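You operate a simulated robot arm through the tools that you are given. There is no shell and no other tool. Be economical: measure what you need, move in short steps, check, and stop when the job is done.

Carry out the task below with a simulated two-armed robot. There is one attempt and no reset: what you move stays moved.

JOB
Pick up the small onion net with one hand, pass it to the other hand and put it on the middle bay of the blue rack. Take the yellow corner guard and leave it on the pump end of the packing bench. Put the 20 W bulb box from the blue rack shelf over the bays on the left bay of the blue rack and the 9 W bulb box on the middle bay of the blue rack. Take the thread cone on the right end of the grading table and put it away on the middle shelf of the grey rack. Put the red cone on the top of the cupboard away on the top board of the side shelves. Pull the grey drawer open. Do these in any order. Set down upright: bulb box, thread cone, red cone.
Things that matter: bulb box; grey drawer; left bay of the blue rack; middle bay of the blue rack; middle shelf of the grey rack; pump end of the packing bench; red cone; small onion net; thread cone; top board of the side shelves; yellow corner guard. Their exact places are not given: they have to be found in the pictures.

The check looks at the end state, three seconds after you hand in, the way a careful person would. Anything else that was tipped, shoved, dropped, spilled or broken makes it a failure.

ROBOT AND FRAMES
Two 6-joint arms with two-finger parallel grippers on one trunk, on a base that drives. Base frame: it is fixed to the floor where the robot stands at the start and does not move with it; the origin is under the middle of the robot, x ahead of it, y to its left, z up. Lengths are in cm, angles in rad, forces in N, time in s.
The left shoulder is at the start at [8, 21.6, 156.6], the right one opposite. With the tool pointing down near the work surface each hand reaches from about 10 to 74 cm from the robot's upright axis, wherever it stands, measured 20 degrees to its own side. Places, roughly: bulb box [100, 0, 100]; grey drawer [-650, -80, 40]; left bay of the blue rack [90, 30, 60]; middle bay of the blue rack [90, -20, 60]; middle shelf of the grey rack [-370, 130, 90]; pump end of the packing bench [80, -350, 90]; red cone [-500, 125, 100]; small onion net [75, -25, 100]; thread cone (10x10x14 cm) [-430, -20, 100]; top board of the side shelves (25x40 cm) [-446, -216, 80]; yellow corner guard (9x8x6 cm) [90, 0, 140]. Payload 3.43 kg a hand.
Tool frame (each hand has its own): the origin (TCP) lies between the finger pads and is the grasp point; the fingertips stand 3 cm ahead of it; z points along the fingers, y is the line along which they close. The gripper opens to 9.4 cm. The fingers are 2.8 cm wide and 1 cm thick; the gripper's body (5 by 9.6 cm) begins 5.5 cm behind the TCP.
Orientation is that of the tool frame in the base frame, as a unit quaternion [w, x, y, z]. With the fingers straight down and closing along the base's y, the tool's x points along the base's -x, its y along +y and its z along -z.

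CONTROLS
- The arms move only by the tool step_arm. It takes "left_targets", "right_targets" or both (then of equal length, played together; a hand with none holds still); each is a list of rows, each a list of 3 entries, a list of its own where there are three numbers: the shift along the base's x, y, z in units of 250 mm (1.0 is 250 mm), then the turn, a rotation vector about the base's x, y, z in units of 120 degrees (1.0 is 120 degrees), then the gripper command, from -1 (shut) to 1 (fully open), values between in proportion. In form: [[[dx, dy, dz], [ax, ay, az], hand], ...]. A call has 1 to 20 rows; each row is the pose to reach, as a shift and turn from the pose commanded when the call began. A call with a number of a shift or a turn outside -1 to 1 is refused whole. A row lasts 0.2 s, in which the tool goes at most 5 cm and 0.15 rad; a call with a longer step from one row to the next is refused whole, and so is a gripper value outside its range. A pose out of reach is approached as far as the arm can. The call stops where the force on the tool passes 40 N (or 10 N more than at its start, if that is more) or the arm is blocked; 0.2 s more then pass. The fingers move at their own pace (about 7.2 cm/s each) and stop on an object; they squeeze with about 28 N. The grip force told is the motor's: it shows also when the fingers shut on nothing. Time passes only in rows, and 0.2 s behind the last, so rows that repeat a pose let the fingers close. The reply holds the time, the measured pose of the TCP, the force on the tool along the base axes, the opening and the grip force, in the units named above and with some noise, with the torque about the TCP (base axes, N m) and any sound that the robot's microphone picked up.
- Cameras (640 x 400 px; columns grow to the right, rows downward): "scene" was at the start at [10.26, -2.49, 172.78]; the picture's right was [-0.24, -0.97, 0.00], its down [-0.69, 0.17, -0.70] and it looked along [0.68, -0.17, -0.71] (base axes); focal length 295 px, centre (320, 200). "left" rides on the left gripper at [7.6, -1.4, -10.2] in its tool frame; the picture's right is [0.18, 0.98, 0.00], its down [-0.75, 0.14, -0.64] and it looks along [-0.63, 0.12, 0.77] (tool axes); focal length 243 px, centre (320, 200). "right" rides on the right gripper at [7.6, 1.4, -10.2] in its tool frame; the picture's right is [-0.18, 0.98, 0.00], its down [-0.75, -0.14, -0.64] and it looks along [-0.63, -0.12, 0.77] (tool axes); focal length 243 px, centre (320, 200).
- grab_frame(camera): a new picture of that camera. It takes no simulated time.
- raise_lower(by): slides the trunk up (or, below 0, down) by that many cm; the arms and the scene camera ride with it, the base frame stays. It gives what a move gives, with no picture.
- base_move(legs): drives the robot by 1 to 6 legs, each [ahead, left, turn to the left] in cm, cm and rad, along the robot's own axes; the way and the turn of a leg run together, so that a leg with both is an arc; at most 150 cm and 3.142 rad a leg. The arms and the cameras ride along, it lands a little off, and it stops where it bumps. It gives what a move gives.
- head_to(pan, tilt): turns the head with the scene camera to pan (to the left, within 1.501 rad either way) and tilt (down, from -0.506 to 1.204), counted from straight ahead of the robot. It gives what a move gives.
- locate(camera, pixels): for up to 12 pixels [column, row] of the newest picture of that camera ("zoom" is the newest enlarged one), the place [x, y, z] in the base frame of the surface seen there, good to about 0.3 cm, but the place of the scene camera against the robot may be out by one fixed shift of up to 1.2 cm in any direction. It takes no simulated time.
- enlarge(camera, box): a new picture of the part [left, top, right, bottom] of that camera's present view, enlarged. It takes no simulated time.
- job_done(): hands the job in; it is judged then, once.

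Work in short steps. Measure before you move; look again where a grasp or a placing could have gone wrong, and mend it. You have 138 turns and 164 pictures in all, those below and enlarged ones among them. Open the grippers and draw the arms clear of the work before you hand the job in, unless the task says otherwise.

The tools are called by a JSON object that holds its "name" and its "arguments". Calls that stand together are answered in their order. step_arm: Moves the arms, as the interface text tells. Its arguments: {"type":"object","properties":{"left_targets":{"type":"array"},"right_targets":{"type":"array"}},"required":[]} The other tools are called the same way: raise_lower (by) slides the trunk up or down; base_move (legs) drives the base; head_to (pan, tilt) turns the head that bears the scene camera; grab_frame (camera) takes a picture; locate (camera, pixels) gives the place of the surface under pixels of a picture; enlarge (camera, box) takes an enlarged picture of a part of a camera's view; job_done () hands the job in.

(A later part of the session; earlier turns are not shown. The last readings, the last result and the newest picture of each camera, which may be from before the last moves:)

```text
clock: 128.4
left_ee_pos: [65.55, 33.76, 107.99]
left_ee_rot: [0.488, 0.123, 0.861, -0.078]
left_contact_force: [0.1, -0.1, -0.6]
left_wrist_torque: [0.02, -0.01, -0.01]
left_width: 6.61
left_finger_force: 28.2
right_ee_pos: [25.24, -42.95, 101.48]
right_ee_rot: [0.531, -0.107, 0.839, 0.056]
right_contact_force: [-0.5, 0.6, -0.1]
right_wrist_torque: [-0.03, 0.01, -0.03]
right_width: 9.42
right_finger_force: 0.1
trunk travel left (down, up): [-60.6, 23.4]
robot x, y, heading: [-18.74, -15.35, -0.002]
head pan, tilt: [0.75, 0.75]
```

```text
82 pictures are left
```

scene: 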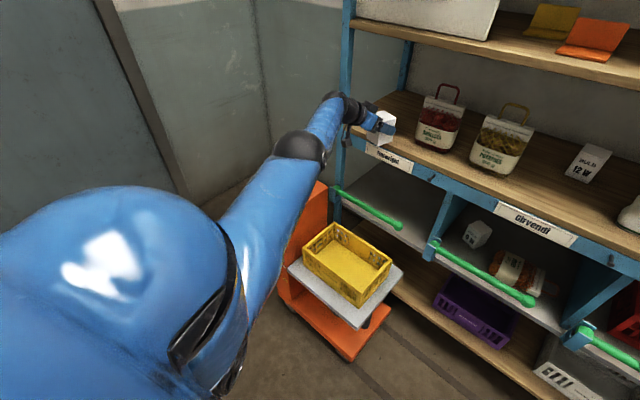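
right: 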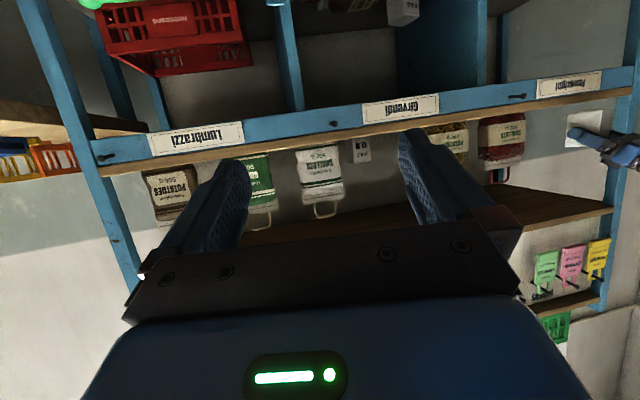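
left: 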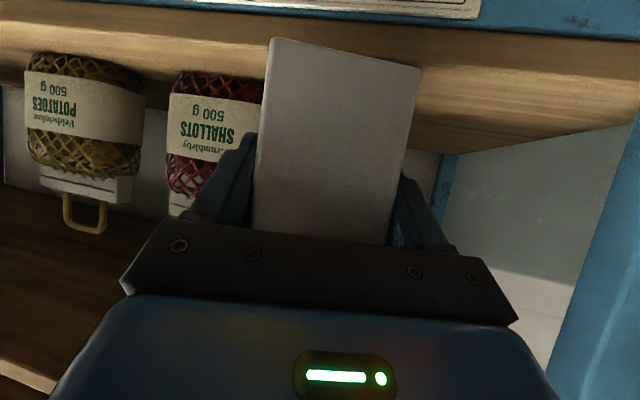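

I back 12 cm more and 3 cm right, then lower the trunk 29 cm.

{"name": "base_move", "arguments": {"legs": [[-12, -3, 0]]}}

{"name": "raise_lower", "arguments": {"by": -29}}

{"name": "head_to", "arguments": {"pan": 0.4, "tilt": 0.5}}

{"name": "grab_frame", "arguments": {"camera": "scene"}}

```text
clock: 129.7
left_ee_pos: [53.92, 30.69, 107.84]
left_ee_rot: [0.487, 0.123, 0.861, -0.078]
left_contact_force: [0.6, -0.6, -0.9]
left_wrist_torque: [0.0, 0.01, 0.0]
left_width: 6.57
left_finger_force: 27.9
right_ee_pos: [13.52, -45.74, 101.45]
right_ee_rot: [0.53, -0.107, 0.839, 0.056]
right_contact_force: [0.5, -0.1, -0.8]
right_wrist_torque: [-0.01, -0.01, 0.03]
right_width: 9.4
right_finger_force: 0.0
trunk travel left (down, up): [-60.6, 23.4]
robot x, y, heading: [-30.63, -18.57, -0.003]
head pan, tilt: [0.75, 0.75]
```

```text
clock: 132.6
left_ee_pos: [53.76, 30.61, 79.04]
left_ee_rot: [0.489, 0.123, 0.86, -0.078]
left_contact_force: [0.1, -0.2, -0.8]
left_wrist_torque: [0.0, -0.02, -0.03]
left_width: 6.58
left_finger_force: 28.2
right_ee_pos: [13.32, -45.85, 72.49]
right_ee_rot: [0.531, -0.107, 0.839, 0.057]
right_contact_force: [0.3, -0.6, -0.1]
right_wrist_torque: [0.02, -0.02, 0.01]
right_width: 9.43
right_finger_force: 0.0
trunk travel left (down, up): [-31.6, 52.4]
robot x, y, heading: [-31.01, -18.06, -0.005]
head pan, tilt: [0.75, 0.75]
```

```text
clock: 133.4
left_ee_pos: [53.78, 30.7, 79.03]
left_ee_rot: [0.488, 0.124, 0.861, -0.078]
left_contact_force: [-0.3, -0.6, -0.3]
left_wrist_torque: [0.01, 0.0, 0.03]
left_width: 6.59
left_finger_force: 28.2
right_ee_pos: [13.43, -45.96, 72.49]
right_ee_rot: [0.531, -0.106, 0.839, 0.056]
right_contact_force: [0.4, 0.3, -0.2]
right_wrist_torque: [-0.01, 0.01, -0.01]
right_width: 9.4
right_finger_force: 0.2
trunk travel left (down, up): [-31.6, 52.4]
robot x, y, heading: [-30.69, -18.41, -0.005]
head pan, tilt: [0.4, 0.499]
```

```text
81 pictures are left
```

scene: 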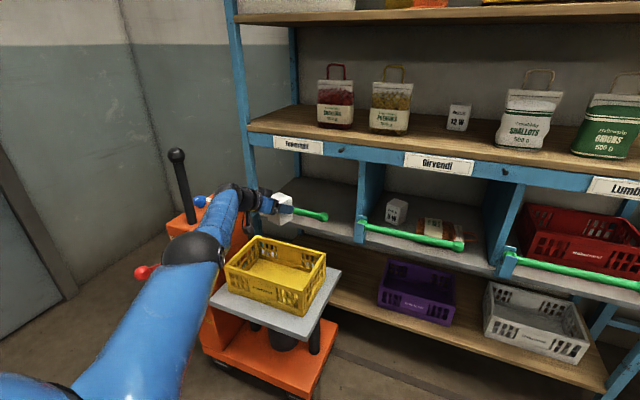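

I measure the column, knob and lever relative to the arm's straight forward path.

{"name": "locate", "arguments": {"camera": "scene", "pixels": [[178, 155], [201, 201], [240, 235], [243, 212], [235, 190], [228, 250], [244, 200], [200, 235], [325, 217], [250, 192], [283, 215]]}}

{"name": "enlarge", "arguments": {"camera": "scene", "box": [150, 140, 350, 265]}}

```text
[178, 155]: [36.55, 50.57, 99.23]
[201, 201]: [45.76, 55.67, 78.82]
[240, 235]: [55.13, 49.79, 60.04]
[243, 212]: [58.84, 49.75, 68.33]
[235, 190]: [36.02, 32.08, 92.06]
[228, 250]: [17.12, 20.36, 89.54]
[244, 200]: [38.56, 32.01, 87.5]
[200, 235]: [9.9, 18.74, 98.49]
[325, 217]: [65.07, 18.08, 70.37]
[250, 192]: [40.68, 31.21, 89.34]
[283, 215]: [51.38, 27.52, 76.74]
```

```text
3.20 times, centred on (250, 202) of scene
```

zoom: 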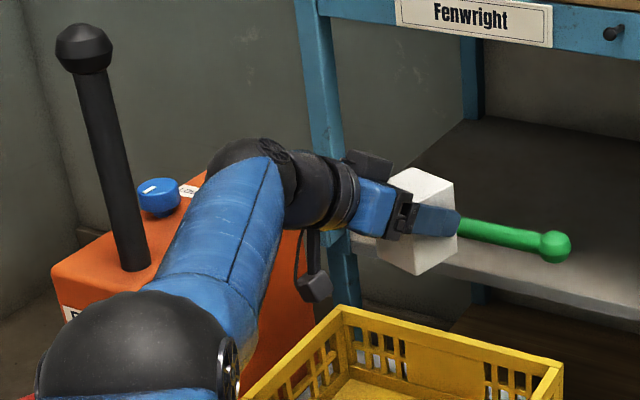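

The forward path is clear of lever (y 50). I drive 17.5 ahead at this height, then lower 2.5 once the box is past the bar.

{"name": "base_move", "arguments": {"legs": [[18, 0, 0.003]]}}

{"name": "head_to", "arguments": {"pan": 0.45, "tilt": 0.6}}

{"name": "enlarge", "arguments": {"camera": "scene", "box": [200, 100, 400, 225]}}

```text
clock: 134.9
left_ee_pos: [71.45, 31.02, 78.94]
left_ee_rot: [0.488, 0.122, 0.861, -0.078]
left_contact_force: [-0.2, -0.2, -0.4]
left_wrist_torque: [0.01, 0.01, -0.01]
left_width: 6.58
left_finger_force: 27.4
right_ee_pos: [31.37, -45.87, 72.48]
right_ee_rot: [0.531, -0.108, 0.839, 0.057]
right_contact_force: [0.0, 0.0, -0.5]
right_wrist_torque: [0.03, 0.0, 0.0]
right_width: 9.4
right_finger_force: 0.0
trunk travel left (down, up): [-31.6, 52.4]
robot x, y, heading: [-12.69, -18.01, -0.003]
head pan, tilt: [0.4, 0.499]
```

```text
clock: 135.6
left_ee_pos: [71.41, 30.89, 79.05]
left_ee_rot: [0.488, 0.122, 0.861, -0.077]
left_contact_force: [1.2, -1.2, -0.7]
left_wrist_torque: [-0.03, 0.03, 0.02]
left_width: 6.59
left_finger_force: 27.6
right_ee_pos: [31.27, -45.81, 72.45]
right_ee_rot: [0.53, -0.109, 0.839, 0.058]
right_contact_force: [-0.1, -0.7, 0.3]
right_wrist_torque: [0.01, -0.01, -0.02]
right_width: 9.38
right_finger_force: 0.0
trunk travel left (down, up): [-31.6, 52.4]
robot x, y, heading: [-12.62, -17.97, -0.002]
head pan, tilt: [0.45, 0.6]
```

```text
3.20 times, centred on (300, 162) of scene
```

zoom: 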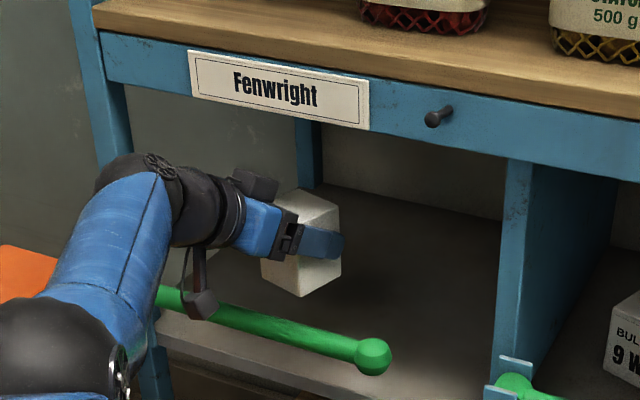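

Past the bar. I lower 1.8 cm and drive 10 cm further in, so the hanging camera clears the bar.

{"name": "raise_lower", "arguments": {"by": -1.8}}

{"name": "base_move", "arguments": {"legs": [[11.5, 0, 0]]}}

{"name": "enlarge", "arguments": {"camera": "scene", "box": [200, 120, 400, 245]}}

```text
clock: 136.2
left_ee_pos: [71.43, 30.97, 77.11]
left_ee_rot: [0.488, 0.122, 0.861, -0.077]
left_contact_force: [-0.2, 1.0, -0.8]
left_wrist_torque: [0.01, -0.02, -0.02]
left_width: 6.59
left_finger_force: 28.6
right_ee_pos: [31.25, -45.59, 70.52]
right_ee_rot: [0.53, -0.108, 0.839, 0.057]
right_contact_force: [0.0, -0.3, -0.8]
right_wrist_torque: [-0.01, 0.0, 0.02]
right_width: 9.41
right_finger_force: 0.0
trunk travel left (down, up): [-29.8, 54.2]
robot x, y, heading: [-13.01, -18.41, 0.005]
head pan, tilt: [0.45, 0.6]
```

```text
clock: 137.5
left_ee_pos: [82.97, 30.94, 77.08]
left_ee_rot: [0.488, 0.122, 0.861, -0.077]
left_contact_force: [-0.1, -0.5, -1.3]
left_wrist_torque: [0.02, 0.02, 0.01]
left_width: 6.59
left_finger_force: 28.1
right_ee_pos: [42.77, -45.86, 70.65]
right_ee_rot: [0.531, -0.108, 0.839, 0.057]
right_contact_force: [-1.4, -0.3, 0.8]
right_wrist_torque: [-0.01, -0.03, -0.03]
right_width: 9.38
right_finger_force: 0.1
trunk travel left (down, up): [-29.8, 54.2]
robot x, y, heading: [-1.25, -18.64, -0.007]
head pan, tilt: [0.45, 0.6]
```

```text
3.20 times, centred on (300, 182) of scene
```

zoom: 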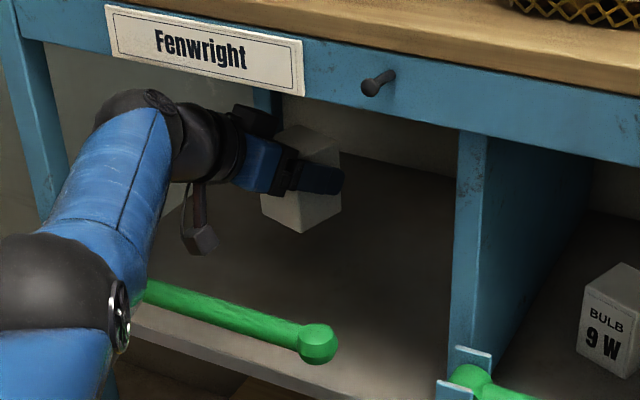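

Camera is behind the bar. I lower the trunk 4 cm and drive ahead 6 cm to gain reach before the final lowering with the arm.

{"name": "raise_lower", "arguments": {"by": -4}}

{"name": "base_move", "arguments": {"legs": [[6, 0, 0]]}}

{"name": "step_arm", "arguments": {"left_targets": [[[-0.1, 0, 0], [0, 0, 0], -1], [[-0.16, 0, -0.05], [0, 0, 0], -1]]}}

{"name": "grab_frame", "arguments": {"camera": "scene"}}

```text
clock: 138.3
left_ee_pos: [82.84, 30.84, 73.32]
left_ee_rot: [0.487, 0.122, 0.861, -0.077]
left_contact_force: [0.1, -0.3, -1.4]
left_wrist_torque: [0.01, 0.01, -0.01]
left_width: 6.61
left_finger_force: 27.9
right_ee_pos: [42.64, -45.81, 66.76]
right_ee_rot: [0.531, -0.108, 0.839, 0.057]
right_contact_force: [-1.1, -0.1, 0.3]
right_wrist_torque: [0.01, 0.01, -0.05]
right_width: 9.41
right_finger_force: 0.1
trunk travel left (down, up): [-25.8, 58.2]
robot x, y, heading: [-1.48, -18.02, -0.004]
head pan, tilt: [0.45, 0.6]
```

```text
clock: 139.3
left_ee_pos: [88.97, 30.86, 73.06]
left_ee_rot: [0.487, 0.122, 0.861, -0.078]
left_contact_force: [-0.1, 0.7, -0.8]
left_wrist_torque: [-0.01, -0.01, 0.01]
left_width: 6.57
left_finger_force: 27.9
right_ee_pos: [48.7, -45.88, 66.63]
right_ee_rot: [0.53, -0.109, 0.839, 0.058]
right_contact_force: [0.3, 0.3, 0.1]
right_wrist_torque: [0.0, -0.04, 0.0]
right_width: 9.41
right_finger_force: 0.0
trunk travel left (down, up): [-25.8, 58.2]
robot x, y, heading: [4.51, -18.27, -0.004]
head pan, tilt: [0.45, 0.6]
```

```text
clock: 139.9
left_ee_pos: [87.3, 32.48, 71.43]
left_ee_rot: [0.487, 0.122, 0.861, -0.079]
left_contact_force: [-0.1, -1.2, -0.8]
left_wrist_torque: [0.01, 0.03, 0.01]
left_width: 6.55
left_finger_force: 27.5
left hand out of reach, approached as far as the arm can: row 1, 2
right_ee_pos: [48.73, -45.79, 66.74]
right_ee_rot: [0.531, -0.109, 0.839, 0.058]
right_contact_force: [0.1, 0.4, 0.2]
right_wrist_torque: [-0.01, -0.03, 0.02]
right_width: 9.4
right_finger_force: 0.1
trunk travel left (down, up): [-25.8, 58.2]
robot x, y, heading: [4.43, -18.37, -0.003]
head pan, tilt: [0.45, 0.6]
```

```text
77 pictures are left
```

scene: 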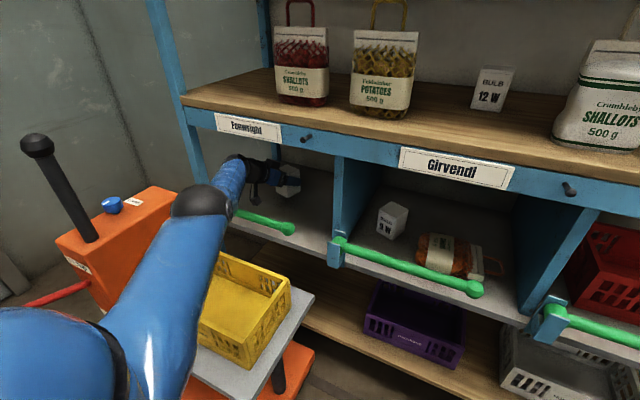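

Reach-limited slightly; I continue with another small back-and-down step.

{"name": "step_arm", "arguments": {"left_targets": [[[-0.08, -0.03, -0.04], [0, 0, 0], -1], [[-0.12, -0.06, -0.08], [0, 0, 0], -1]]}}

{"name": "enlarge", "arguments": {"camera": "scene", "box": [160, 130, 320, 250]}}

```text
clock: 140.5
left_ee_pos: [86.74, 32.55, 69.34]
left_ee_rot: [0.488, 0.121, 0.861, -0.077]
left_contact_force: [-0.4, 0.9, -0.2]
left_wrist_torque: [0.03, 0.01, 0.02]
left_width: 6.57
left_finger_force: 28.2
left hand out of reach, approached as far as the arm can: row 1, 2
right_ee_pos: [48.81, -45.95, 66.77]
right_ee_rot: [0.531, -0.107, 0.839, 0.057]
right_contact_force: [0.5, 0.1, 0.5]
right_wrist_torque: [0.0, 0.04, -0.01]
right_width: 9.38
right_finger_force: 0.0
trunk travel left (down, up): [-25.8, 58.2]
robot x, y, heading: [4.47, -18.55, -0.001]
head pan, tilt: [0.45, 0.6]
```

```text
3.33 times, centred on (240, 190) of scene
```

zoom: 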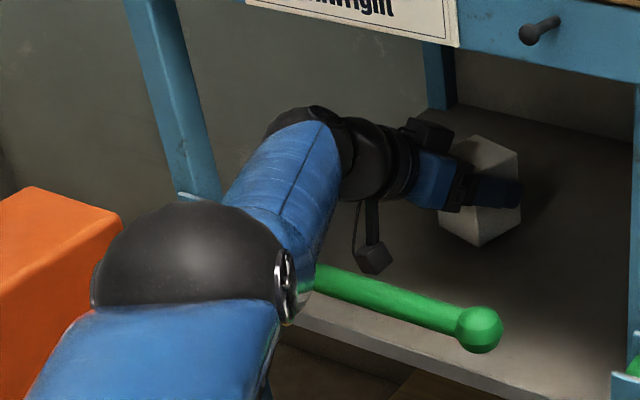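

I check forearm height over the bar.

{"name": "locate", "arguments": {"camera": "zoom", "pixels": [[318, 240], [305, 262], [330, 272], [290, 300], [335, 195], [480, 245], [370, 270], [250, 190]]}}

```text
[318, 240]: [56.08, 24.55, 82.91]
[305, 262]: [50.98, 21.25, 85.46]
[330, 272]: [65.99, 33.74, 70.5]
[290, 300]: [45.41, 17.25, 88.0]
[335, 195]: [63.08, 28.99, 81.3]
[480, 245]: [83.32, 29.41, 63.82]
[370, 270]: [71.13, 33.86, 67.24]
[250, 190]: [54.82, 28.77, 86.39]
```

Forearm has ~5 cm clearance. I lower the trunk 1 cm, then check force.

{"name": "raise_lower", "arguments": {"by": -1.0}}

```text
clock: 141.0
left_ee_pos: [86.86, 32.53, 68.36]
left_ee_rot: [0.488, 0.123, 0.861, -0.078]
left_contact_force: [0.8, -0.5, -1.7]
left_wrist_torque: [0.0, 0.02, 0.0]
left_width: 6.58
left_finger_force: 28.1
right_ee_pos: [48.67, -45.71, 65.66]
right_ee_rot: [0.53, -0.109, 0.839, 0.058]
right_contact_force: [-0.5, 0.7, -0.6]
right_wrist_torque: [-0.04, -0.02, 0.01]
right_width: 9.4
right_finger_force: 0.1
trunk travel left (down, up): [-24.8, 59.2]
robot x, y, heading: [4.47, -18.52, -0.005]
head pan, tilt: [0.45, 0.6]
```

{"name": "raise_lower", "arguments": {"by": -0.4}}

```text
clock: 141.6
left_ee_pos: [86.75, 32.5, 68.04]
left_ee_rot: [0.488, 0.123, 0.861, -0.078]
left_contact_force: [-1.2, -0.2, -0.2]
left_wrist_torque: [0.04, 0.01, -0.01]
left_width: 6.57
left_finger_force: 27.8
right_ee_pos: [48.62, -45.79, 65.28]
right_ee_rot: [0.53, -0.109, 0.839, 0.058]
right_contact_force: [-0.5, 0.3, 0.2]
right_wrist_torque: [-0.02, -0.01, 0.01]
right_width: 9.39
right_finger_force: 0.0
trunk travel left (down, up): [-24.4, 59.6]
robot x, y, heading: [4.51, -18.53, -0.001]
head pan, tilt: [0.45, 0.6]
```

Still light; one more 0.3 cm, then open.

{"name": "raise_lower", "arguments": {"by": -0.3}}

{"name": "step_arm", "arguments": {"left_targets": [[[0, 0, 0], [0, 0, 0], -0.2], [[0, 0, 0], [0, 0, 0], 0.3], [[0, 0, 0], [0, 0, 0], 1], [[0, 0, 0], [0, 0, 0], 1]]}}

{"name": "enlarge", "arguments": {"camera": "scene", "box": [160, 130, 320, 250]}}

```text
clock: 142.1
left_ee_pos: [86.79, 32.47, 67.8]
left_ee_rot: [0.488, 0.121, 0.861, -0.077]
left_contact_force: [-0.6, -0.6, 1.2]
left_wrist_torque: [0.04, 0.01, -0.04]
left_width: 6.6
left_finger_force: 28.2
right_ee_pos: [48.66, -45.77, 65.02]
right_ee_rot: [0.531, -0.108, 0.839, 0.057]
right_contact_force: [-1.8, -0.6, 0.2]
right_wrist_torque: [0.01, 0.0, 0.0]
right_width: 9.41
right_finger_force: 0.2
trunk travel left (down, up): [-24.1, 59.9]
robot x, y, heading: [4.64, -18.6, 0.0]
head pan, tilt: [0.45, 0.6]
```

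```text
clock: 143.1
left_ee_pos: [86.84, 32.51, 67.61]
left_ee_rot: [0.488, 0.121, 0.861, -0.077]
left_contact_force: [0.5, 0.1, -0.7]
left_wrist_torque: [-0.02, 0.0, -0.02]
left_width: 9.42
left_finger_force: 0.0
right_ee_pos: [48.67, -45.86, 65.05]
right_ee_rot: [0.531, -0.108, 0.839, 0.057]
right_contact_force: [0.2, -0.1, 0.0]
right_wrist_torque: [0.01, -0.02, 0.0]
right_width: 9.4
right_finger_force: 0.0
trunk travel left (down, up): [-24.1, 59.9]
robot x, y, heading: [4.42, -18.21, 0.002]
head pan, tilt: [0.45, 0.6]
```

```text
3.33 times, centred on (240, 190) of scene
```

zoom: 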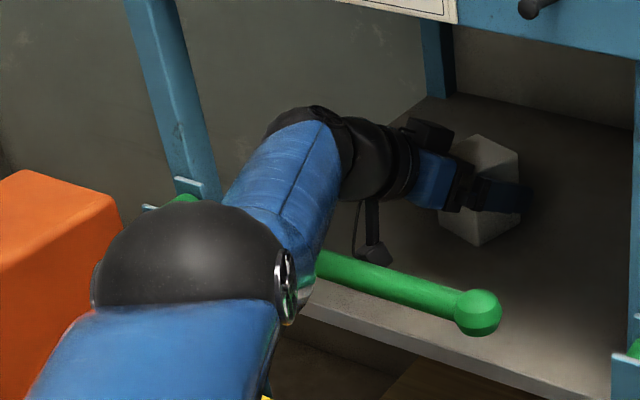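

Released. I raise 6.8 cm, drive back 6, raise 3, and drive back 30 out of the bay.

{"name": "raise_lower", "arguments": {"by": 6.8}}

{"name": "base_move", "arguments": {"legs": [[-6, 0, 0]]}}

{"name": "raise_lower", "arguments": {"by": 3}}

{"name": "base_move", "arguments": {"legs": [[-38, 0, 0]]}}

{"name": "grab_frame", "arguments": {"camera": "scene"}}

```text
clock: 144.2
left_ee_pos: [86.82, 32.59, 74.5]
left_ee_rot: [0.488, 0.121, 0.861, -0.078]
left_contact_force: [-0.1, 0.1, -0.2]
left_wrist_torque: [-0.02, -0.01, 0.02]
left_width: 9.4
left_finger_force: 0.0
right_ee_pos: [48.65, -45.82, 71.89]
right_ee_rot: [0.531, -0.108, 0.838, 0.057]
right_contact_force: [0.6, 0.7, -0.2]
right_wrist_torque: [-0.01, 0.01, -0.02]
right_width: 9.39
right_finger_force: 0.0
trunk travel left (down, up): [-30.9, 53.1]
robot x, y, heading: [4.33, -18.44, -0.004]
head pan, tilt: [0.45, 0.6]
```

```text
clock: 145.1
left_ee_pos: [80.84, 32.51, 74.53]
left_ee_rot: [0.489, 0.121, 0.86, -0.077]
left_contact_force: [0.2, -0.7, 0.9]
left_wrist_torque: [0.01, 0.01, -0.01]
left_width: 9.39
left_finger_force: 0.0
right_ee_pos: [42.72, -45.88, 71.87]
right_ee_rot: [0.531, -0.108, 0.838, 0.057]
right_contact_force: [0.1, 0.2, -0.1]
right_wrist_torque: [-0.01, 0.01, 0.04]
right_width: 9.41
right_finger_force: 0.1
trunk travel left (down, up): [-30.9, 53.1]
robot x, y, heading: [-1.17, -18.32, -0.005]
head pan, tilt: [0.45, 0.6]
```

```text
clock: 145.9
left_ee_pos: [80.98, 32.51, 77.59]
left_ee_rot: [0.488, 0.122, 0.861, -0.078]
left_contact_force: [-0.7, -0.7, 0.0]
left_wrist_torque: [-0.02, -0.05, -0.02]
left_width: 9.39
left_finger_force: 0.2
right_ee_pos: [42.75, -45.82, 74.95]
right_ee_rot: [0.531, -0.108, 0.839, 0.057]
right_contact_force: [-0.1, 0.4, -0.4]
right_wrist_torque: [0.01, -0.02, -0.01]
right_width: 9.39
right_finger_force: 0.0
trunk travel left (down, up): [-33.9, 50.1]
robot x, y, heading: [-1.3, -18.42, 0.001]
head pan, tilt: [0.45, 0.6]
```

```text
clock: 148.3
left_ee_pos: [42.47, 32.8, 77.38]
left_ee_rot: [0.488, 0.12, 0.861, -0.077]
left_contact_force: [0.2, 0.1, 0.0]
left_wrist_torque: [0.01, 0.0, 0.0]
left_width: 9.41
left_finger_force: 0.1
right_ee_pos: [4.72, -45.63, 74.82]
right_ee_rot: [0.532, -0.111, 0.837, 0.059]
right_contact_force: [0.1, 0.0, 0.4]
right_wrist_torque: [-0.01, 0.02, -0.03]
right_width: 9.37
right_finger_force: 0.1
trunk travel left (down, up): [-33.9, 50.1]
robot x, y, heading: [-39.55, -18.47, 0.007]
head pan, tilt: [0.45, 0.6]
```

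```text
74 pictures are left
```

scene: 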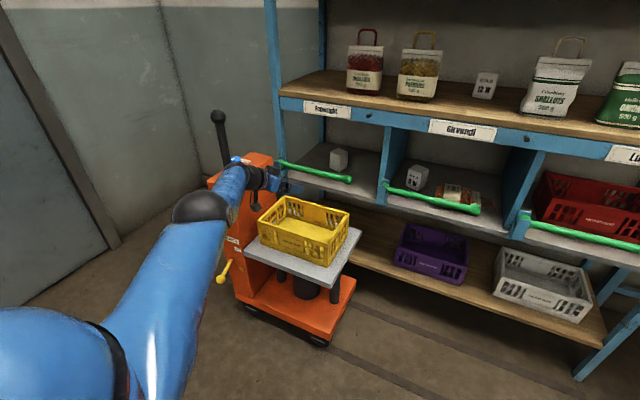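

The 20 W box stands in the left bay. Next the yellow corner guard: I move right, raise the trunk and view the upper shelf.

{"name": "base_move", "arguments": {"legs": [[0, 15, 0]]}}

{"name": "raise_lower", "arguments": {"by": 40}}

{"name": "raise_lower", "arguments": {"by": 10}}

{"name": "head_to", "arguments": {"pan": 0.05, "tilt": 0.35}}

{"name": "grab_frame", "arguments": {"camera": "scene"}}

{"name": "enlarge", "arguments": {"camera": "scene", "box": [230, 130, 390, 230]}}

```text
clock: 149.7
left_ee_pos: [42.97, 44.28, 77.38]
left_ee_rot: [0.484, 0.13, 0.861, -0.089]
left_contact_force: [1.4, -12.0, 2.0]
left_wrist_torque: [0.36, 0.09, 0.43]
left_width: 8.74
left_finger_force: 0.1
right_ee_pos: [4.46, -32.62, 74.82]
right_ee_rot: [0.531, -0.108, 0.838, 0.058]
right_contact_force: [-0.5, 0.7, -0.4]
right_wrist_torque: [0.01, -0.02, -0.03]
right_width: 9.42
right_finger_force: 0.1
trunk travel left (down, up): [-33.9, 50.1]
robot x, y, heading: [-39.6, -5.28, -0.002]
head pan, tilt: [0.45, 0.6]
stopped in leg 1: the force on the tool passed its limit at 94 N (the readings are from after the stop); the commanded pose is now the measured one
```

```text
clock: 151.3
left_ee_pos: [42.64, 43.89, 90.35]
left_ee_rot: [0.479, 0.129, 0.863, -0.094]
left_contact_force: [6.1, -6.4, -1.8]
left_wrist_torque: [-0.07, 0.03, -0.21]
left_width: 9.21
left_finger_force: 0.0
right_ee_pos: [4.32, -32.56, 88.84]
right_ee_rot: [0.532, -0.107, 0.838, 0.057]
right_contact_force: [-0.2, -0.1, 0.3]
right_wrist_torque: [0.01, 0.01, -0.02]
right_width: 9.4
right_finger_force: 0.0
trunk travel left (down, up): [-47.8, 36.2]
robot x, y, heading: [-39.77, -5.24, -0.002]
head pan, tilt: [0.45, 0.6]
stopped: the force on the tool passed its limit at 51 N (the readings are from after the stop); the commanded pose is now the measured one
```

```text
clock: 152.2
left_ee_pos: [42.78, 42.98, 96.28]
left_ee_rot: [0.473, 0.13, 0.866, -0.1]
left_contact_force: [10.6, -7.4, -5.7]
left_wrist_torque: [-0.37, -0.04, -0.58]
left_width: 9.21
left_finger_force: 0.0
right_ee_pos: [4.3, -32.87, 95.41]
right_ee_rot: [0.53, -0.105, 0.839, 0.056]
right_contact_force: [0.4, 0.1, -0.1]
right_wrist_torque: [0.04, 0.01, -0.01]
right_width: 9.37
right_finger_force: 0.0
trunk travel left (down, up): [-54.5, 29.5]
robot x, y, heading: [-39.32, -5.33, -0.008]
head pan, tilt: [0.45, 0.6]
stopped: the force on the tool passed its limit at 43 N (the readings are from after the stop); the commanded pose is now the measured one
```

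```text
clock: 153.1
left_ee_pos: [42.77, 43.02, 96.4]
left_ee_rot: [0.475, 0.13, 0.865, -0.099]
left_contact_force: [2.4, -10.8, 3.5]
left_wrist_torque: [0.53, 0.23, 0.3]
left_width: 8.84
left_finger_force: 0.1
right_ee_pos: [4.3, -33.01, 95.35]
right_ee_rot: [0.532, -0.105, 0.839, 0.056]
right_contact_force: [-0.5, -0.3, -0.2]
right_wrist_torque: [-0.02, 0.0, -0.01]
right_width: 9.42
right_finger_force: 0.1
trunk travel left (down, up): [-54.5, 29.5]
robot x, y, heading: [-39.28, -4.99, -0.009]
head pan, tilt: [0.051, 0.351]
```

```text
73 pictures are left
```

scene: 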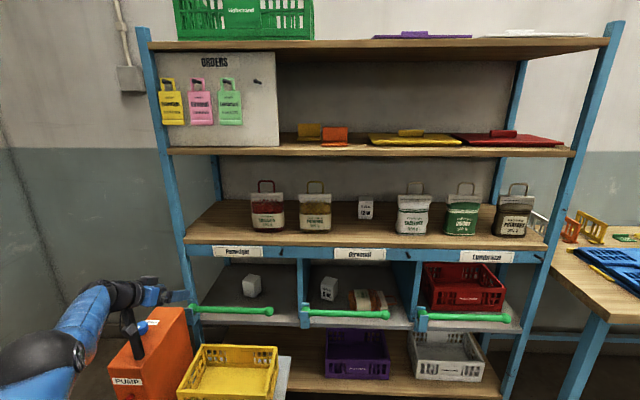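

```text
4.00 times, centred on (310, 180) of scene
```

zoom: 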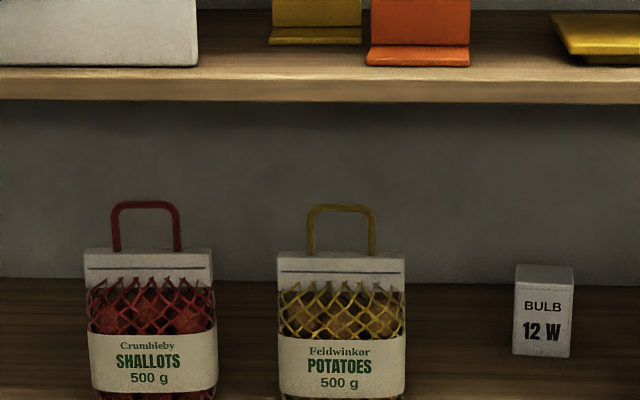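

I mistook the direction: +left pushed the left hand into the lever. I move right 20 cm at once and inspect the lift.

{"name": "base_move", "arguments": {"legs": [[0, -22, 0]]}}

{"name": "head_to", "arguments": {"pan": 0.5, "tilt": 0.65}}

{"name": "grab_frame", "arguments": {"camera": "scene"}}

```text
clock: 154.7
left_ee_pos: [42.55, 21.6, 96.07]
left_ee_rot: [0.473, 0.129, 0.866, -0.1]
left_contact_force: [0.0, -0.8, 0.2]
left_wrist_torque: [-0.03, 0.01, -0.03]
left_width: 9.4
left_finger_force: 0.1
right_ee_pos: [4.1, -54.57, 95.37]
right_ee_rot: [0.531, -0.107, 0.838, 0.057]
right_contact_force: [0.1, 0.1, -0.4]
right_wrist_torque: [0.02, 0.02, -0.02]
right_width: 9.38
right_finger_force: 0.0
trunk travel left (down, up): [-54.5, 29.5]
robot x, y, heading: [-40.12, -26.88, -0.01]
head pan, tilt: [0.051, 0.351]
```

```text
clock: 155.6
left_ee_pos: [42.57, 21.36, 96.29]
left_ee_rot: [0.473, 0.13, 0.866, -0.099]
left_contact_force: [0.8, 0.5, 0.0]
left_wrist_torque: [0.0, -0.01, 0.0]
left_width: 9.39
left_finger_force: 0.0
right_ee_pos: [4.1, -54.61, 95.32]
right_ee_rot: [0.531, -0.106, 0.839, 0.056]
right_contact_force: [0.3, -0.3, 0.3]
right_wrist_torque: [0.02, -0.02, 0.05]
right_width: 9.38
right_finger_force: 0.0
trunk travel left (down, up): [-54.5, 29.5]
robot x, y, heading: [-39.88, -27.35, -0.006]
head pan, tilt: [0.499, 0.649]
```

```text
71 pictures are left
```

scene: 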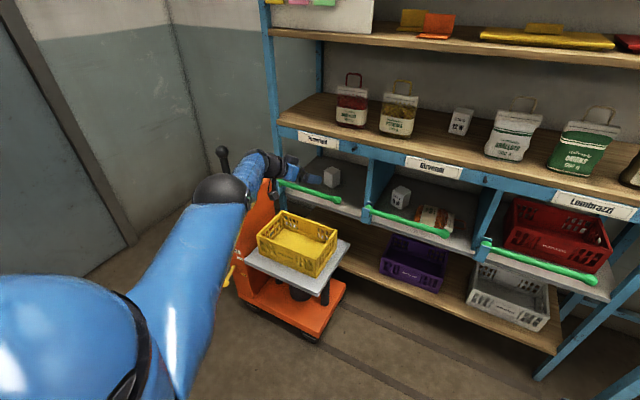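

I measure lever, column and crate to see if anything moved.

{"name": "locate", "arguments": {"camera": "scene", "pixels": [[221, 152], [227, 170], [258, 235], [330, 233], [280, 213], [328, 270], [245, 250], [308, 340]]}}

{"name": "enlarge", "arguments": {"camera": "scene", "box": [190, 130, 370, 350]}}

```text
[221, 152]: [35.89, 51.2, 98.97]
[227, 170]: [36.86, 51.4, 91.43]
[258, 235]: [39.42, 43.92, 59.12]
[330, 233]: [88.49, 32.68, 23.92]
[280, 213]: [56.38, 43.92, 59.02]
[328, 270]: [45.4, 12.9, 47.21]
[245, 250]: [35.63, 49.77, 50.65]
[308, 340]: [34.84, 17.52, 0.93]
```

```text
1.82 times, centred on (280, 240) of scene
```

zoom: 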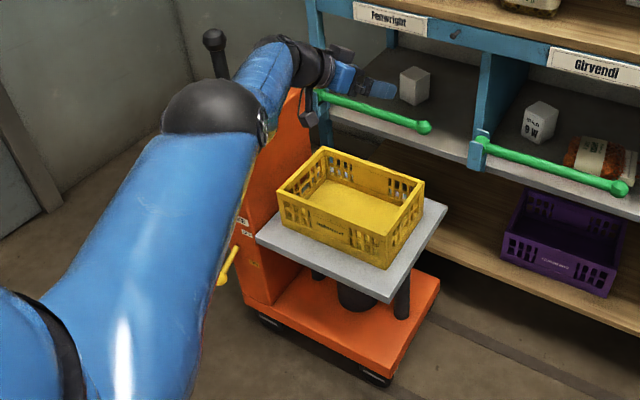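

Nothing moved. I fold the left arm in, raise the trunk, and view the corner guard.

{"name": "step_arm", "arguments": {"left_targets": [[[-0.12, -0.12, 0], [0, 0, 0], 1], [[-0.24, -0.24, 0], [0, 0, 0], 1], [[-0.36, -0.36, 0], [0, 0, 0], 1], [[-0.48, -0.48, 0], [0, 0, 0], 1], [[-0.6, -0.6, 0], [0, 0, 0], 1], [[-0.72, -0.72, 0], [0, 0, 0], 1], [[-0.84, -0.84, 0], [0, 0, 0], 1], [[-0.96, -0.9, 0], [0, 0, 0], 1]]}}

{"name": "raise_lower", "arguments": {"by": 29}}

{"name": "base_move", "arguments": {"legs": [[35, 10, 0]]}}

{"name": "head_to", "arguments": {"pan": 0.15, "tilt": 0.45}}

{"name": "grab_frame", "arguments": {"camera": "scene"}}

{"name": "enlarge", "arguments": {"camera": "scene", "box": [240, 130, 400, 230]}}

```text
clock: 157.4
left_ee_pos: [44.45, 14.47, 90.66]
left_ee_rot: [0.473, 0.13, 0.866, -0.1]
left_contact_force: [0.2, -1.1, 0.4]
left_wrist_torque: [0.0, -0.05, 0.0]
left_width: 9.38
left_finger_force: 0.1
left hand out of reach, approached as far as the arm can: row 1, 2, 3, 4, 5, 6, 7, 8
right_ee_pos: [4.18, -54.63, 95.34]
right_ee_rot: [0.531, -0.105, 0.839, 0.055]
right_contact_force: [-0.1, -0.9, 0.4]
right_wrist_torque: [-0.02, -0.01, 0.0]
right_width: 9.41
right_finger_force: 0.1
trunk travel left (down, up): [-54.5, 29.5]
robot x, y, heading: [-39.51, -26.57, -0.008]
head pan, tilt: [0.499, 0.649]
```

```text
clock: 160.4
left_ee_pos: [44.54, 14.4, 119.64]
left_ee_rot: [0.473, 0.129, 0.866, -0.1]
left_contact_force: [1.2, -0.2, -0.6]
left_wrist_torque: [-0.04, -0.03, 0.0]
left_width: 9.42
left_finger_force: 0.2
right_ee_pos: [4.26, -54.72, 124.28]
right_ee_rot: [0.531, -0.106, 0.839, 0.056]
right_contact_force: [0.2, 0.4, 0.2]
right_wrist_torque: [0.02, 0.01, -0.01]
right_width: 9.41
right_finger_force: 0.0
trunk travel left (down, up): [-83.5, 0.5]
robot x, y, heading: [-40.11, -27.03, -0.005]
head pan, tilt: [0.499, 0.649]
```

```text
clock: 162.7
left_ee_pos: [79.34, 24.5, 119.72]
left_ee_rot: [0.474, 0.128, 0.866, -0.099]
left_contact_force: [-0.2, -0.4, -0.4]
left_wrist_torque: [-0.03, -0.03, 0.02]
left_width: 9.39
left_finger_force: 0.2
right_ee_pos: [39.28, -44.81, 124.43]
right_ee_rot: [0.531, -0.108, 0.838, 0.057]
right_contact_force: [-0.1, -0.5, -0.3]
right_wrist_torque: [0.0, -0.03, -0.04]
right_width: 9.39
right_finger_force: 0.1
trunk travel left (down, up): [-83.5, 0.5]
robot x, y, heading: [-4.32, -17.32, -0.008]
head pan, tilt: [0.499, 0.649]
```

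```text
clock: 163.5
left_ee_pos: [79.57, 24.53, 119.59]
left_ee_rot: [0.473, 0.128, 0.866, -0.1]
left_contact_force: [-0.9, 0.1, -3.3]
left_wrist_torque: [0.14, 0.04, -0.05]
left_width: 9.37
left_finger_force: 0.1
right_ee_pos: [39.68, -44.85, 124.29]
right_ee_rot: [0.531, -0.107, 0.838, 0.057]
right_contact_force: [0.4, -0.2, 0.0]
right_wrist_torque: [0.01, -0.02, 0.0]
right_width: 9.41
right_finger_force: 0.0
trunk travel left (down, up): [-83.5, 0.5]
robot x, y, heading: [-4.87, -17.65, -0.002]
head pan, tilt: [0.15, 0.45]
```

```text
69 pictures are left
```

scene: 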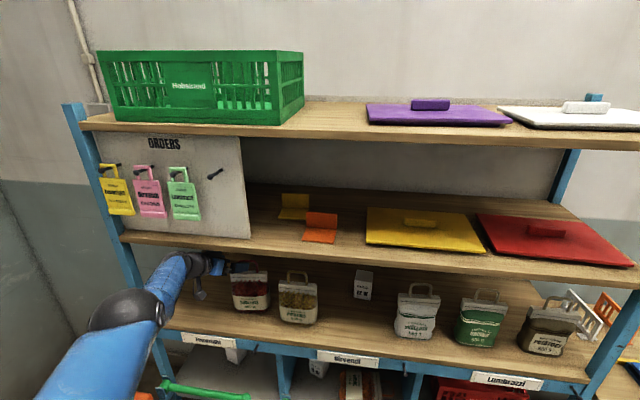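

```text
4.00 times, centred on (320, 180) of scene
```

zoom: 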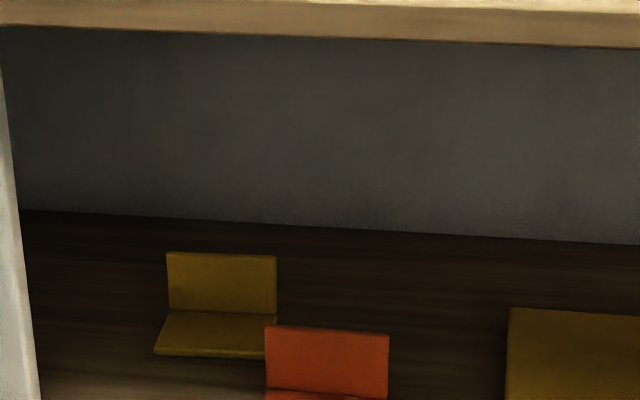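

The left hand stayed extended and is now just above the shallots net (3 N contact). I zoom in before backing out.

{"name": "enlarge", "arguments": {"camera": "scene", "box": [150, 230, 310, 330]}}

{"name": "grab_frame", "arguments": {"camera": "left"}}

```text
4.00 times, centred on (230, 280) of scene
```

zoom: 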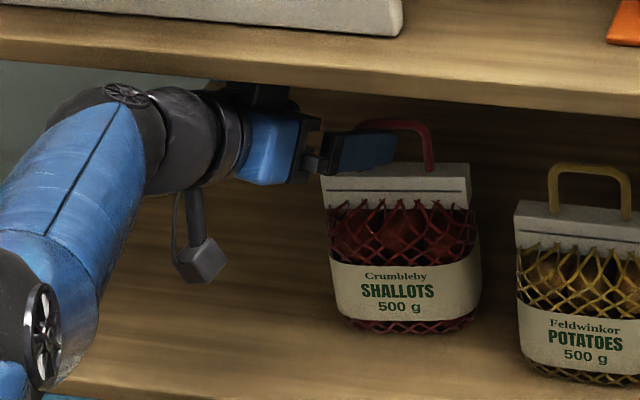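

```text
66 pictures are left
```

left: 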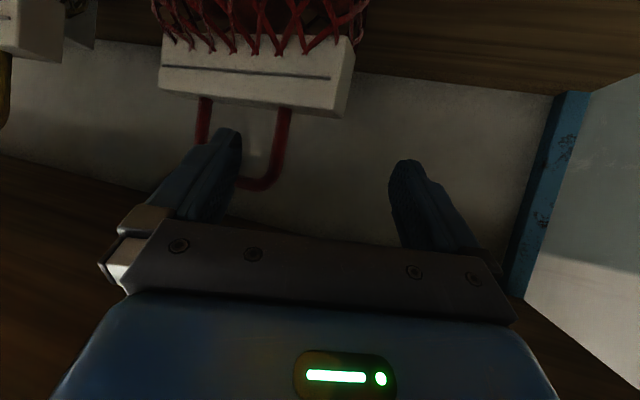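

The right finger is at the handle; the net stands upright. I back straight out a few cm and check.

{"name": "base_move", "arguments": {"legs": [[-7, 0, 0]]}}

{"name": "enlarge", "arguments": {"camera": "scene", "box": [150, 230, 310, 330]}}

{"name": "base_move", "arguments": {"legs": [[-30, -5, 0]]}}

{"name": "grab_frame", "arguments": {"camera": "scene"}}

{"name": "enlarge", "arguments": {"camera": "scene", "box": [160, 200, 320, 300]}}

```text
clock: 164.5
left_ee_pos: [73.97, 24.5, 118.79]
left_ee_rot: [0.469, 0.127, 0.868, -0.1]
left_contact_force: [1.3, 0.0, -0.6]
left_wrist_torque: [-0.04, 0.02, -0.03]
left_width: 9.37
left_finger_force: 0.1
right_ee_pos: [33.99, -44.85, 123.9]
right_ee_rot: [0.526, -0.107, 0.842, 0.058]
right_contact_force: [1.7, -0.1, -0.6]
right_wrist_torque: [-0.04, -0.01, 0.02]
right_width: 9.4
right_finger_force: 0.0
trunk travel left (down, up): [-83.5, 0.5]
robot x, y, heading: [-11.25, -17.22, -0.003]
head pan, tilt: [0.15, 0.45]
```

```text
4.00 times, centred on (230, 280) of scene
```

zoom: 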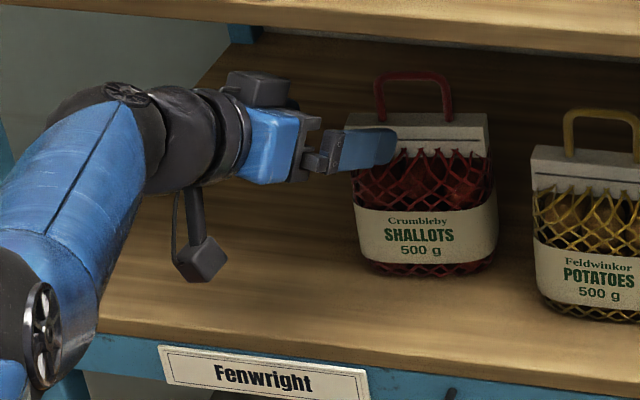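

```text
clock: 166.6
left_ee_pos: [43.16, 19.54, 119.41]
left_ee_rot: [0.471, 0.129, 0.867, -0.101]
left_contact_force: [0.3, 0.1, -0.2]
left_wrist_torque: [-0.01, 0.0, 0.0]
left_width: 9.41
left_finger_force: 0.1
right_ee_pos: [2.87, -49.63, 124.25]
right_ee_rot: [0.529, -0.106, 0.84, 0.056]
right_contact_force: [0.0, -0.5, -1.2]
right_wrist_torque: [0.0, 0.01, 0.0]
right_width: 9.4
right_finger_force: 0.0
trunk travel left (down, up): [-83.5, 0.5]
robot x, y, heading: [-41.18, -22.06, -0.001]
head pan, tilt: [0.15, 0.45]
```

```text
64 pictures are left
```

scene: 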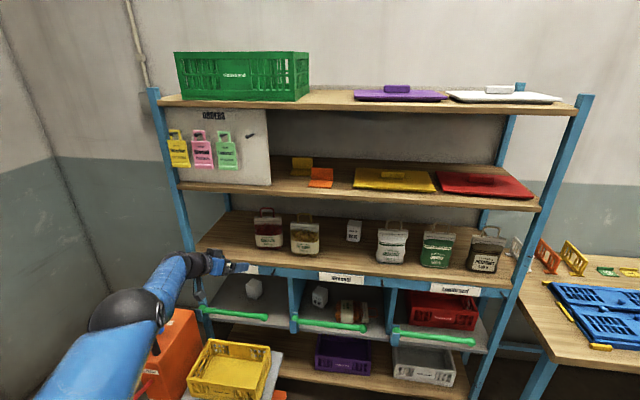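

```text
4.00 times, centred on (240, 250) of scene
```

zoom: 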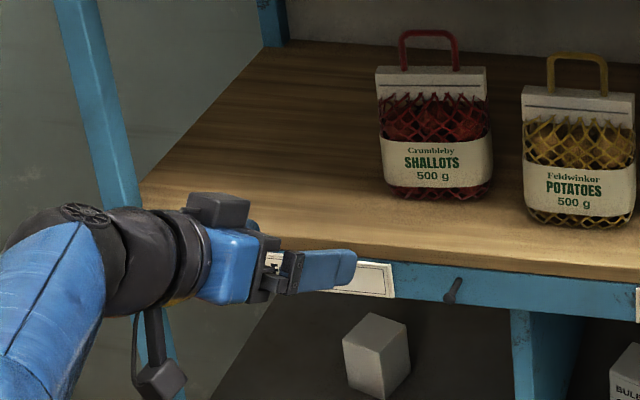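

The net is upright. I verify whether it shifted and measure the guard's plate.

{"name": "locate", "arguments": {"camera": "zoom", "pixels": [[386, 160], [490, 160], [384, 110], [488, 85], [435, 170]]}}

{"name": "enlarge", "arguments": {"camera": "scene", "box": [270, 140, 350, 200]}}

{"name": "locate", "arguments": {"camera": "scene", "pixels": [[293.5, 159], [310.5, 160], [310.5, 167], [293, 167], [302, 163], [298, 174], [311, 174], [291, 174], [321, 170], [321, 184], [310, 170], [331, 171]]}}

```text
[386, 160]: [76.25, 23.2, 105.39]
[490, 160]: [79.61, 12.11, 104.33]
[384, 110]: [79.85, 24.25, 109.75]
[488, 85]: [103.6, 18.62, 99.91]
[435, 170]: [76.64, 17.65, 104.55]
```

```text
6.67 times, centred on (310, 170) of scene
```

zoom: 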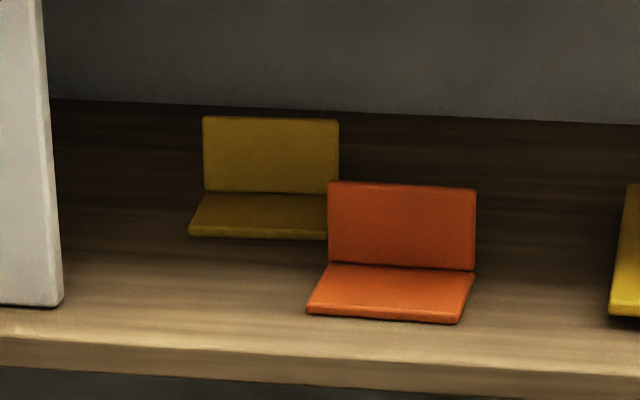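

```text
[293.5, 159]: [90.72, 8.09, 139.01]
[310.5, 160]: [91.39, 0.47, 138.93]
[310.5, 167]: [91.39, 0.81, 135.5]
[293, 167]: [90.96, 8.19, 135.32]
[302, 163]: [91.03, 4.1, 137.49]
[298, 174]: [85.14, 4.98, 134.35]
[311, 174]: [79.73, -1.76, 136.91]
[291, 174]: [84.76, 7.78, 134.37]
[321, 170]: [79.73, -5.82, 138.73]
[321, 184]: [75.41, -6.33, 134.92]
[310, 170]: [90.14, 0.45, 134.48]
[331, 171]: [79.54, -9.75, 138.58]
```

The shallots net shifted ~1.5 cm (+x) and ~1.4 cm (−y). I'll restore it with the left hand via its handle; measure the handle and straighten the left hand's yaw.

{"name": "locate", "arguments": {"camera": "scene", "pixels": [[260.5, 213], [274, 213], [267, 208.2], [256, 220], [281, 220], [294, 216], [305, 216]]}}

{"name": "enlarge", "arguments": {"camera": "scene", "box": [240, 195, 320, 245]}}

{"name": "step_arm", "arguments": {"left_targets": [[[0, -0.02, 0], [0, 0, 0.05], 1], [[0, -0.04, 0], [0, 0, 0.1], 1], [[0, -0.06, 0], [0, 0, 0.15], 1], [[0, -0.06, 0], [0, 0, 0.172], 1]]}}

```text
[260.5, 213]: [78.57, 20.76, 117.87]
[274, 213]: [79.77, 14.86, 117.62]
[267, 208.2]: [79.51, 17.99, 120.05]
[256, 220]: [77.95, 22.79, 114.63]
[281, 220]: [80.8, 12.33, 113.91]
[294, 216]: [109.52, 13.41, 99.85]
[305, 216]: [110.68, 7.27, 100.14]
```

```text
8.00 times, centred on (280, 220) of scene
```

zoom: 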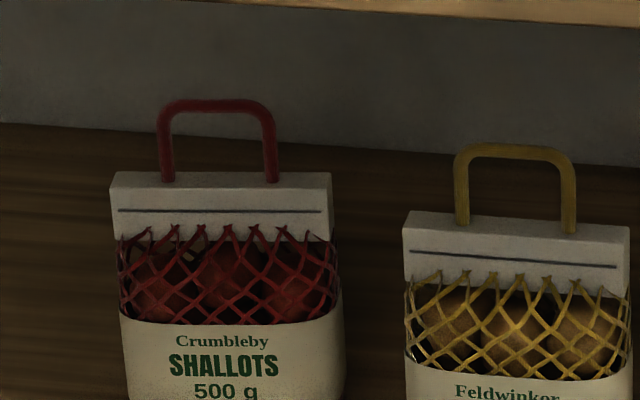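

```text
clock: 167.6
left_ee_pos: [45.88, 18.93, 118.81]
left_ee_rot: [0.484, -0.028, 0.874, -0.013]
left_contact_force: [-0.3, 0.4, -0.3]
left_wrist_torque: [0.01, -0.04, -0.01]
left_width: 9.39
left_finger_force: 0.1
left hand out of reach, approached as far as the arm can: row 1, 2, 3, 4
right_ee_pos: [2.62, -49.56, 124.34]
right_ee_rot: [0.531, -0.107, 0.839, 0.057]
right_contact_force: [0.4, -0.8, 0.1]
right_wrist_torque: [0.02, 0.01, 0.01]
right_width: 9.42
right_finger_force: 0.1
trunk travel left (down, up): [-83.5, 0.5]
robot x, y, heading: [-41.54, -21.98, -0.005]
head pan, tilt: [0.15, 0.45]
```

Handle centre now (79.2, 17.8); target (77.7, 19.2). I bring the left hand to a sensible working pose (pitch ~15°, yaw ~-10°), in the free space.

{"name": "step_arm", "arguments": {"left_targets": [[[-0.1, -0.12, 0], [0, -0.035, -0.02], 1], [[-0.2, -0.24, 0], [0, -0.07, -0.04], 1], [[-0.3, -0.36, 0], [0, -0.105, -0.06], 1], [[-0.4, -0.48, 0], [0, -0.14, -0.083], 1], [[-0.5, -0.6, 0], [0, -0.14, -0.083], 1], [[-0.6, -0.72, 0], [0, -0.14, -0.083], 1], [[-0.7, -0.84, 0], [0, -0.14, -0.083], 1], [[-0.8, -0.92, 0], [0, -0.14, -0.083], 1]]}}

```text
clock: 169.4
left_ee_pos: [25.9, -3.98, 118.64]
left_ee_rot: [0.603, 0.05, 0.794, -0.06]
left_contact_force: [-0.3, 0.4, -0.2]
left_wrist_torque: [-0.01, 0.0, 0.01]
left_width: 9.38
left_finger_force: 0.0
left hand out of reach, approached as far as the arm can: row 1, 2
right_ee_pos: [2.53, -49.64, 124.46]
right_ee_rot: [0.531, -0.107, 0.839, 0.057]
right_contact_force: [-0.1, 0.1, 0.3]
right_wrist_torque: [0.02, 0.03, -0.02]
right_width: 9.37
right_finger_force: 0.0
trunk travel left (down, up): [-83.5, 0.5]
robot x, y, heading: [-41.58, -22.67, -0.004]
head pan, tilt: [0.15, 0.45]
```

Now I drive to put the hand 13 cm short of the handle.

{"name": "base_move", "arguments": {"legs": [[0, 23.9, 0.004], [41, 0, 0]]}}

{"name": "head_to", "arguments": {"pan": 0.2, "tilt": 0.7}}

{"name": "grab_frame", "arguments": {"camera": "left"}}

{"name": "locate", "arguments": {"camera": "left", "pixels": [[320, 200]]}}

```text
clock: 173.3
left_ee_pos: [66.31, 19.55, 118.71]
left_ee_rot: [0.604, 0.05, 0.793, -0.059]
left_contact_force: [-1.0, 0.2, 1.0]
left_wrist_torque: [-0.01, 0.01, 0.03]
left_width: 9.41
left_finger_force: 0.0
right_ee_pos: [42.83, -26.08, 124.55]
right_ee_rot: [0.532, -0.106, 0.838, 0.056]
right_contact_force: [0.5, 0.1, -0.5]
right_wrist_torque: [0.0, -0.01, 0.01]
right_width: 9.42
right_finger_force: 0.0
trunk travel left (down, up): [-83.5, 0.5]
robot x, y, heading: [-0.99, 1.76, -0.006]
head pan, tilt: [0.15, 0.45]
```

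```text
clock: 174.1
left_ee_pos: [66.68, 19.58, 118.46]
left_ee_rot: [0.603, 0.051, 0.794, -0.06]
left_contact_force: [0.2, -0.3, 0.3]
left_wrist_torque: [0.0, 0.01, 0.0]
left_width: 9.43
left_finger_force: 0.1
right_ee_pos: [43.13, -25.89, 124.4]
right_ee_rot: [0.531, -0.105, 0.839, 0.056]
right_contact_force: [-0.4, -0.3, 0.1]
right_wrist_torque: [0.01, 0.02, -0.01]
right_width: 9.4
right_finger_force: 0.0
trunk travel left (down, up): [-83.5, 0.5]
robot x, y, heading: [-1.0, 1.4, -0.008]
head pan, tilt: [0.201, 0.7]
```

```text
60 pictures are left
```

left: 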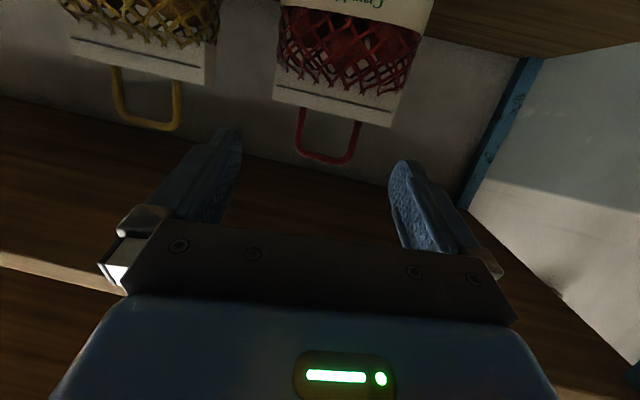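

```text
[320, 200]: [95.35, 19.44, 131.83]
```

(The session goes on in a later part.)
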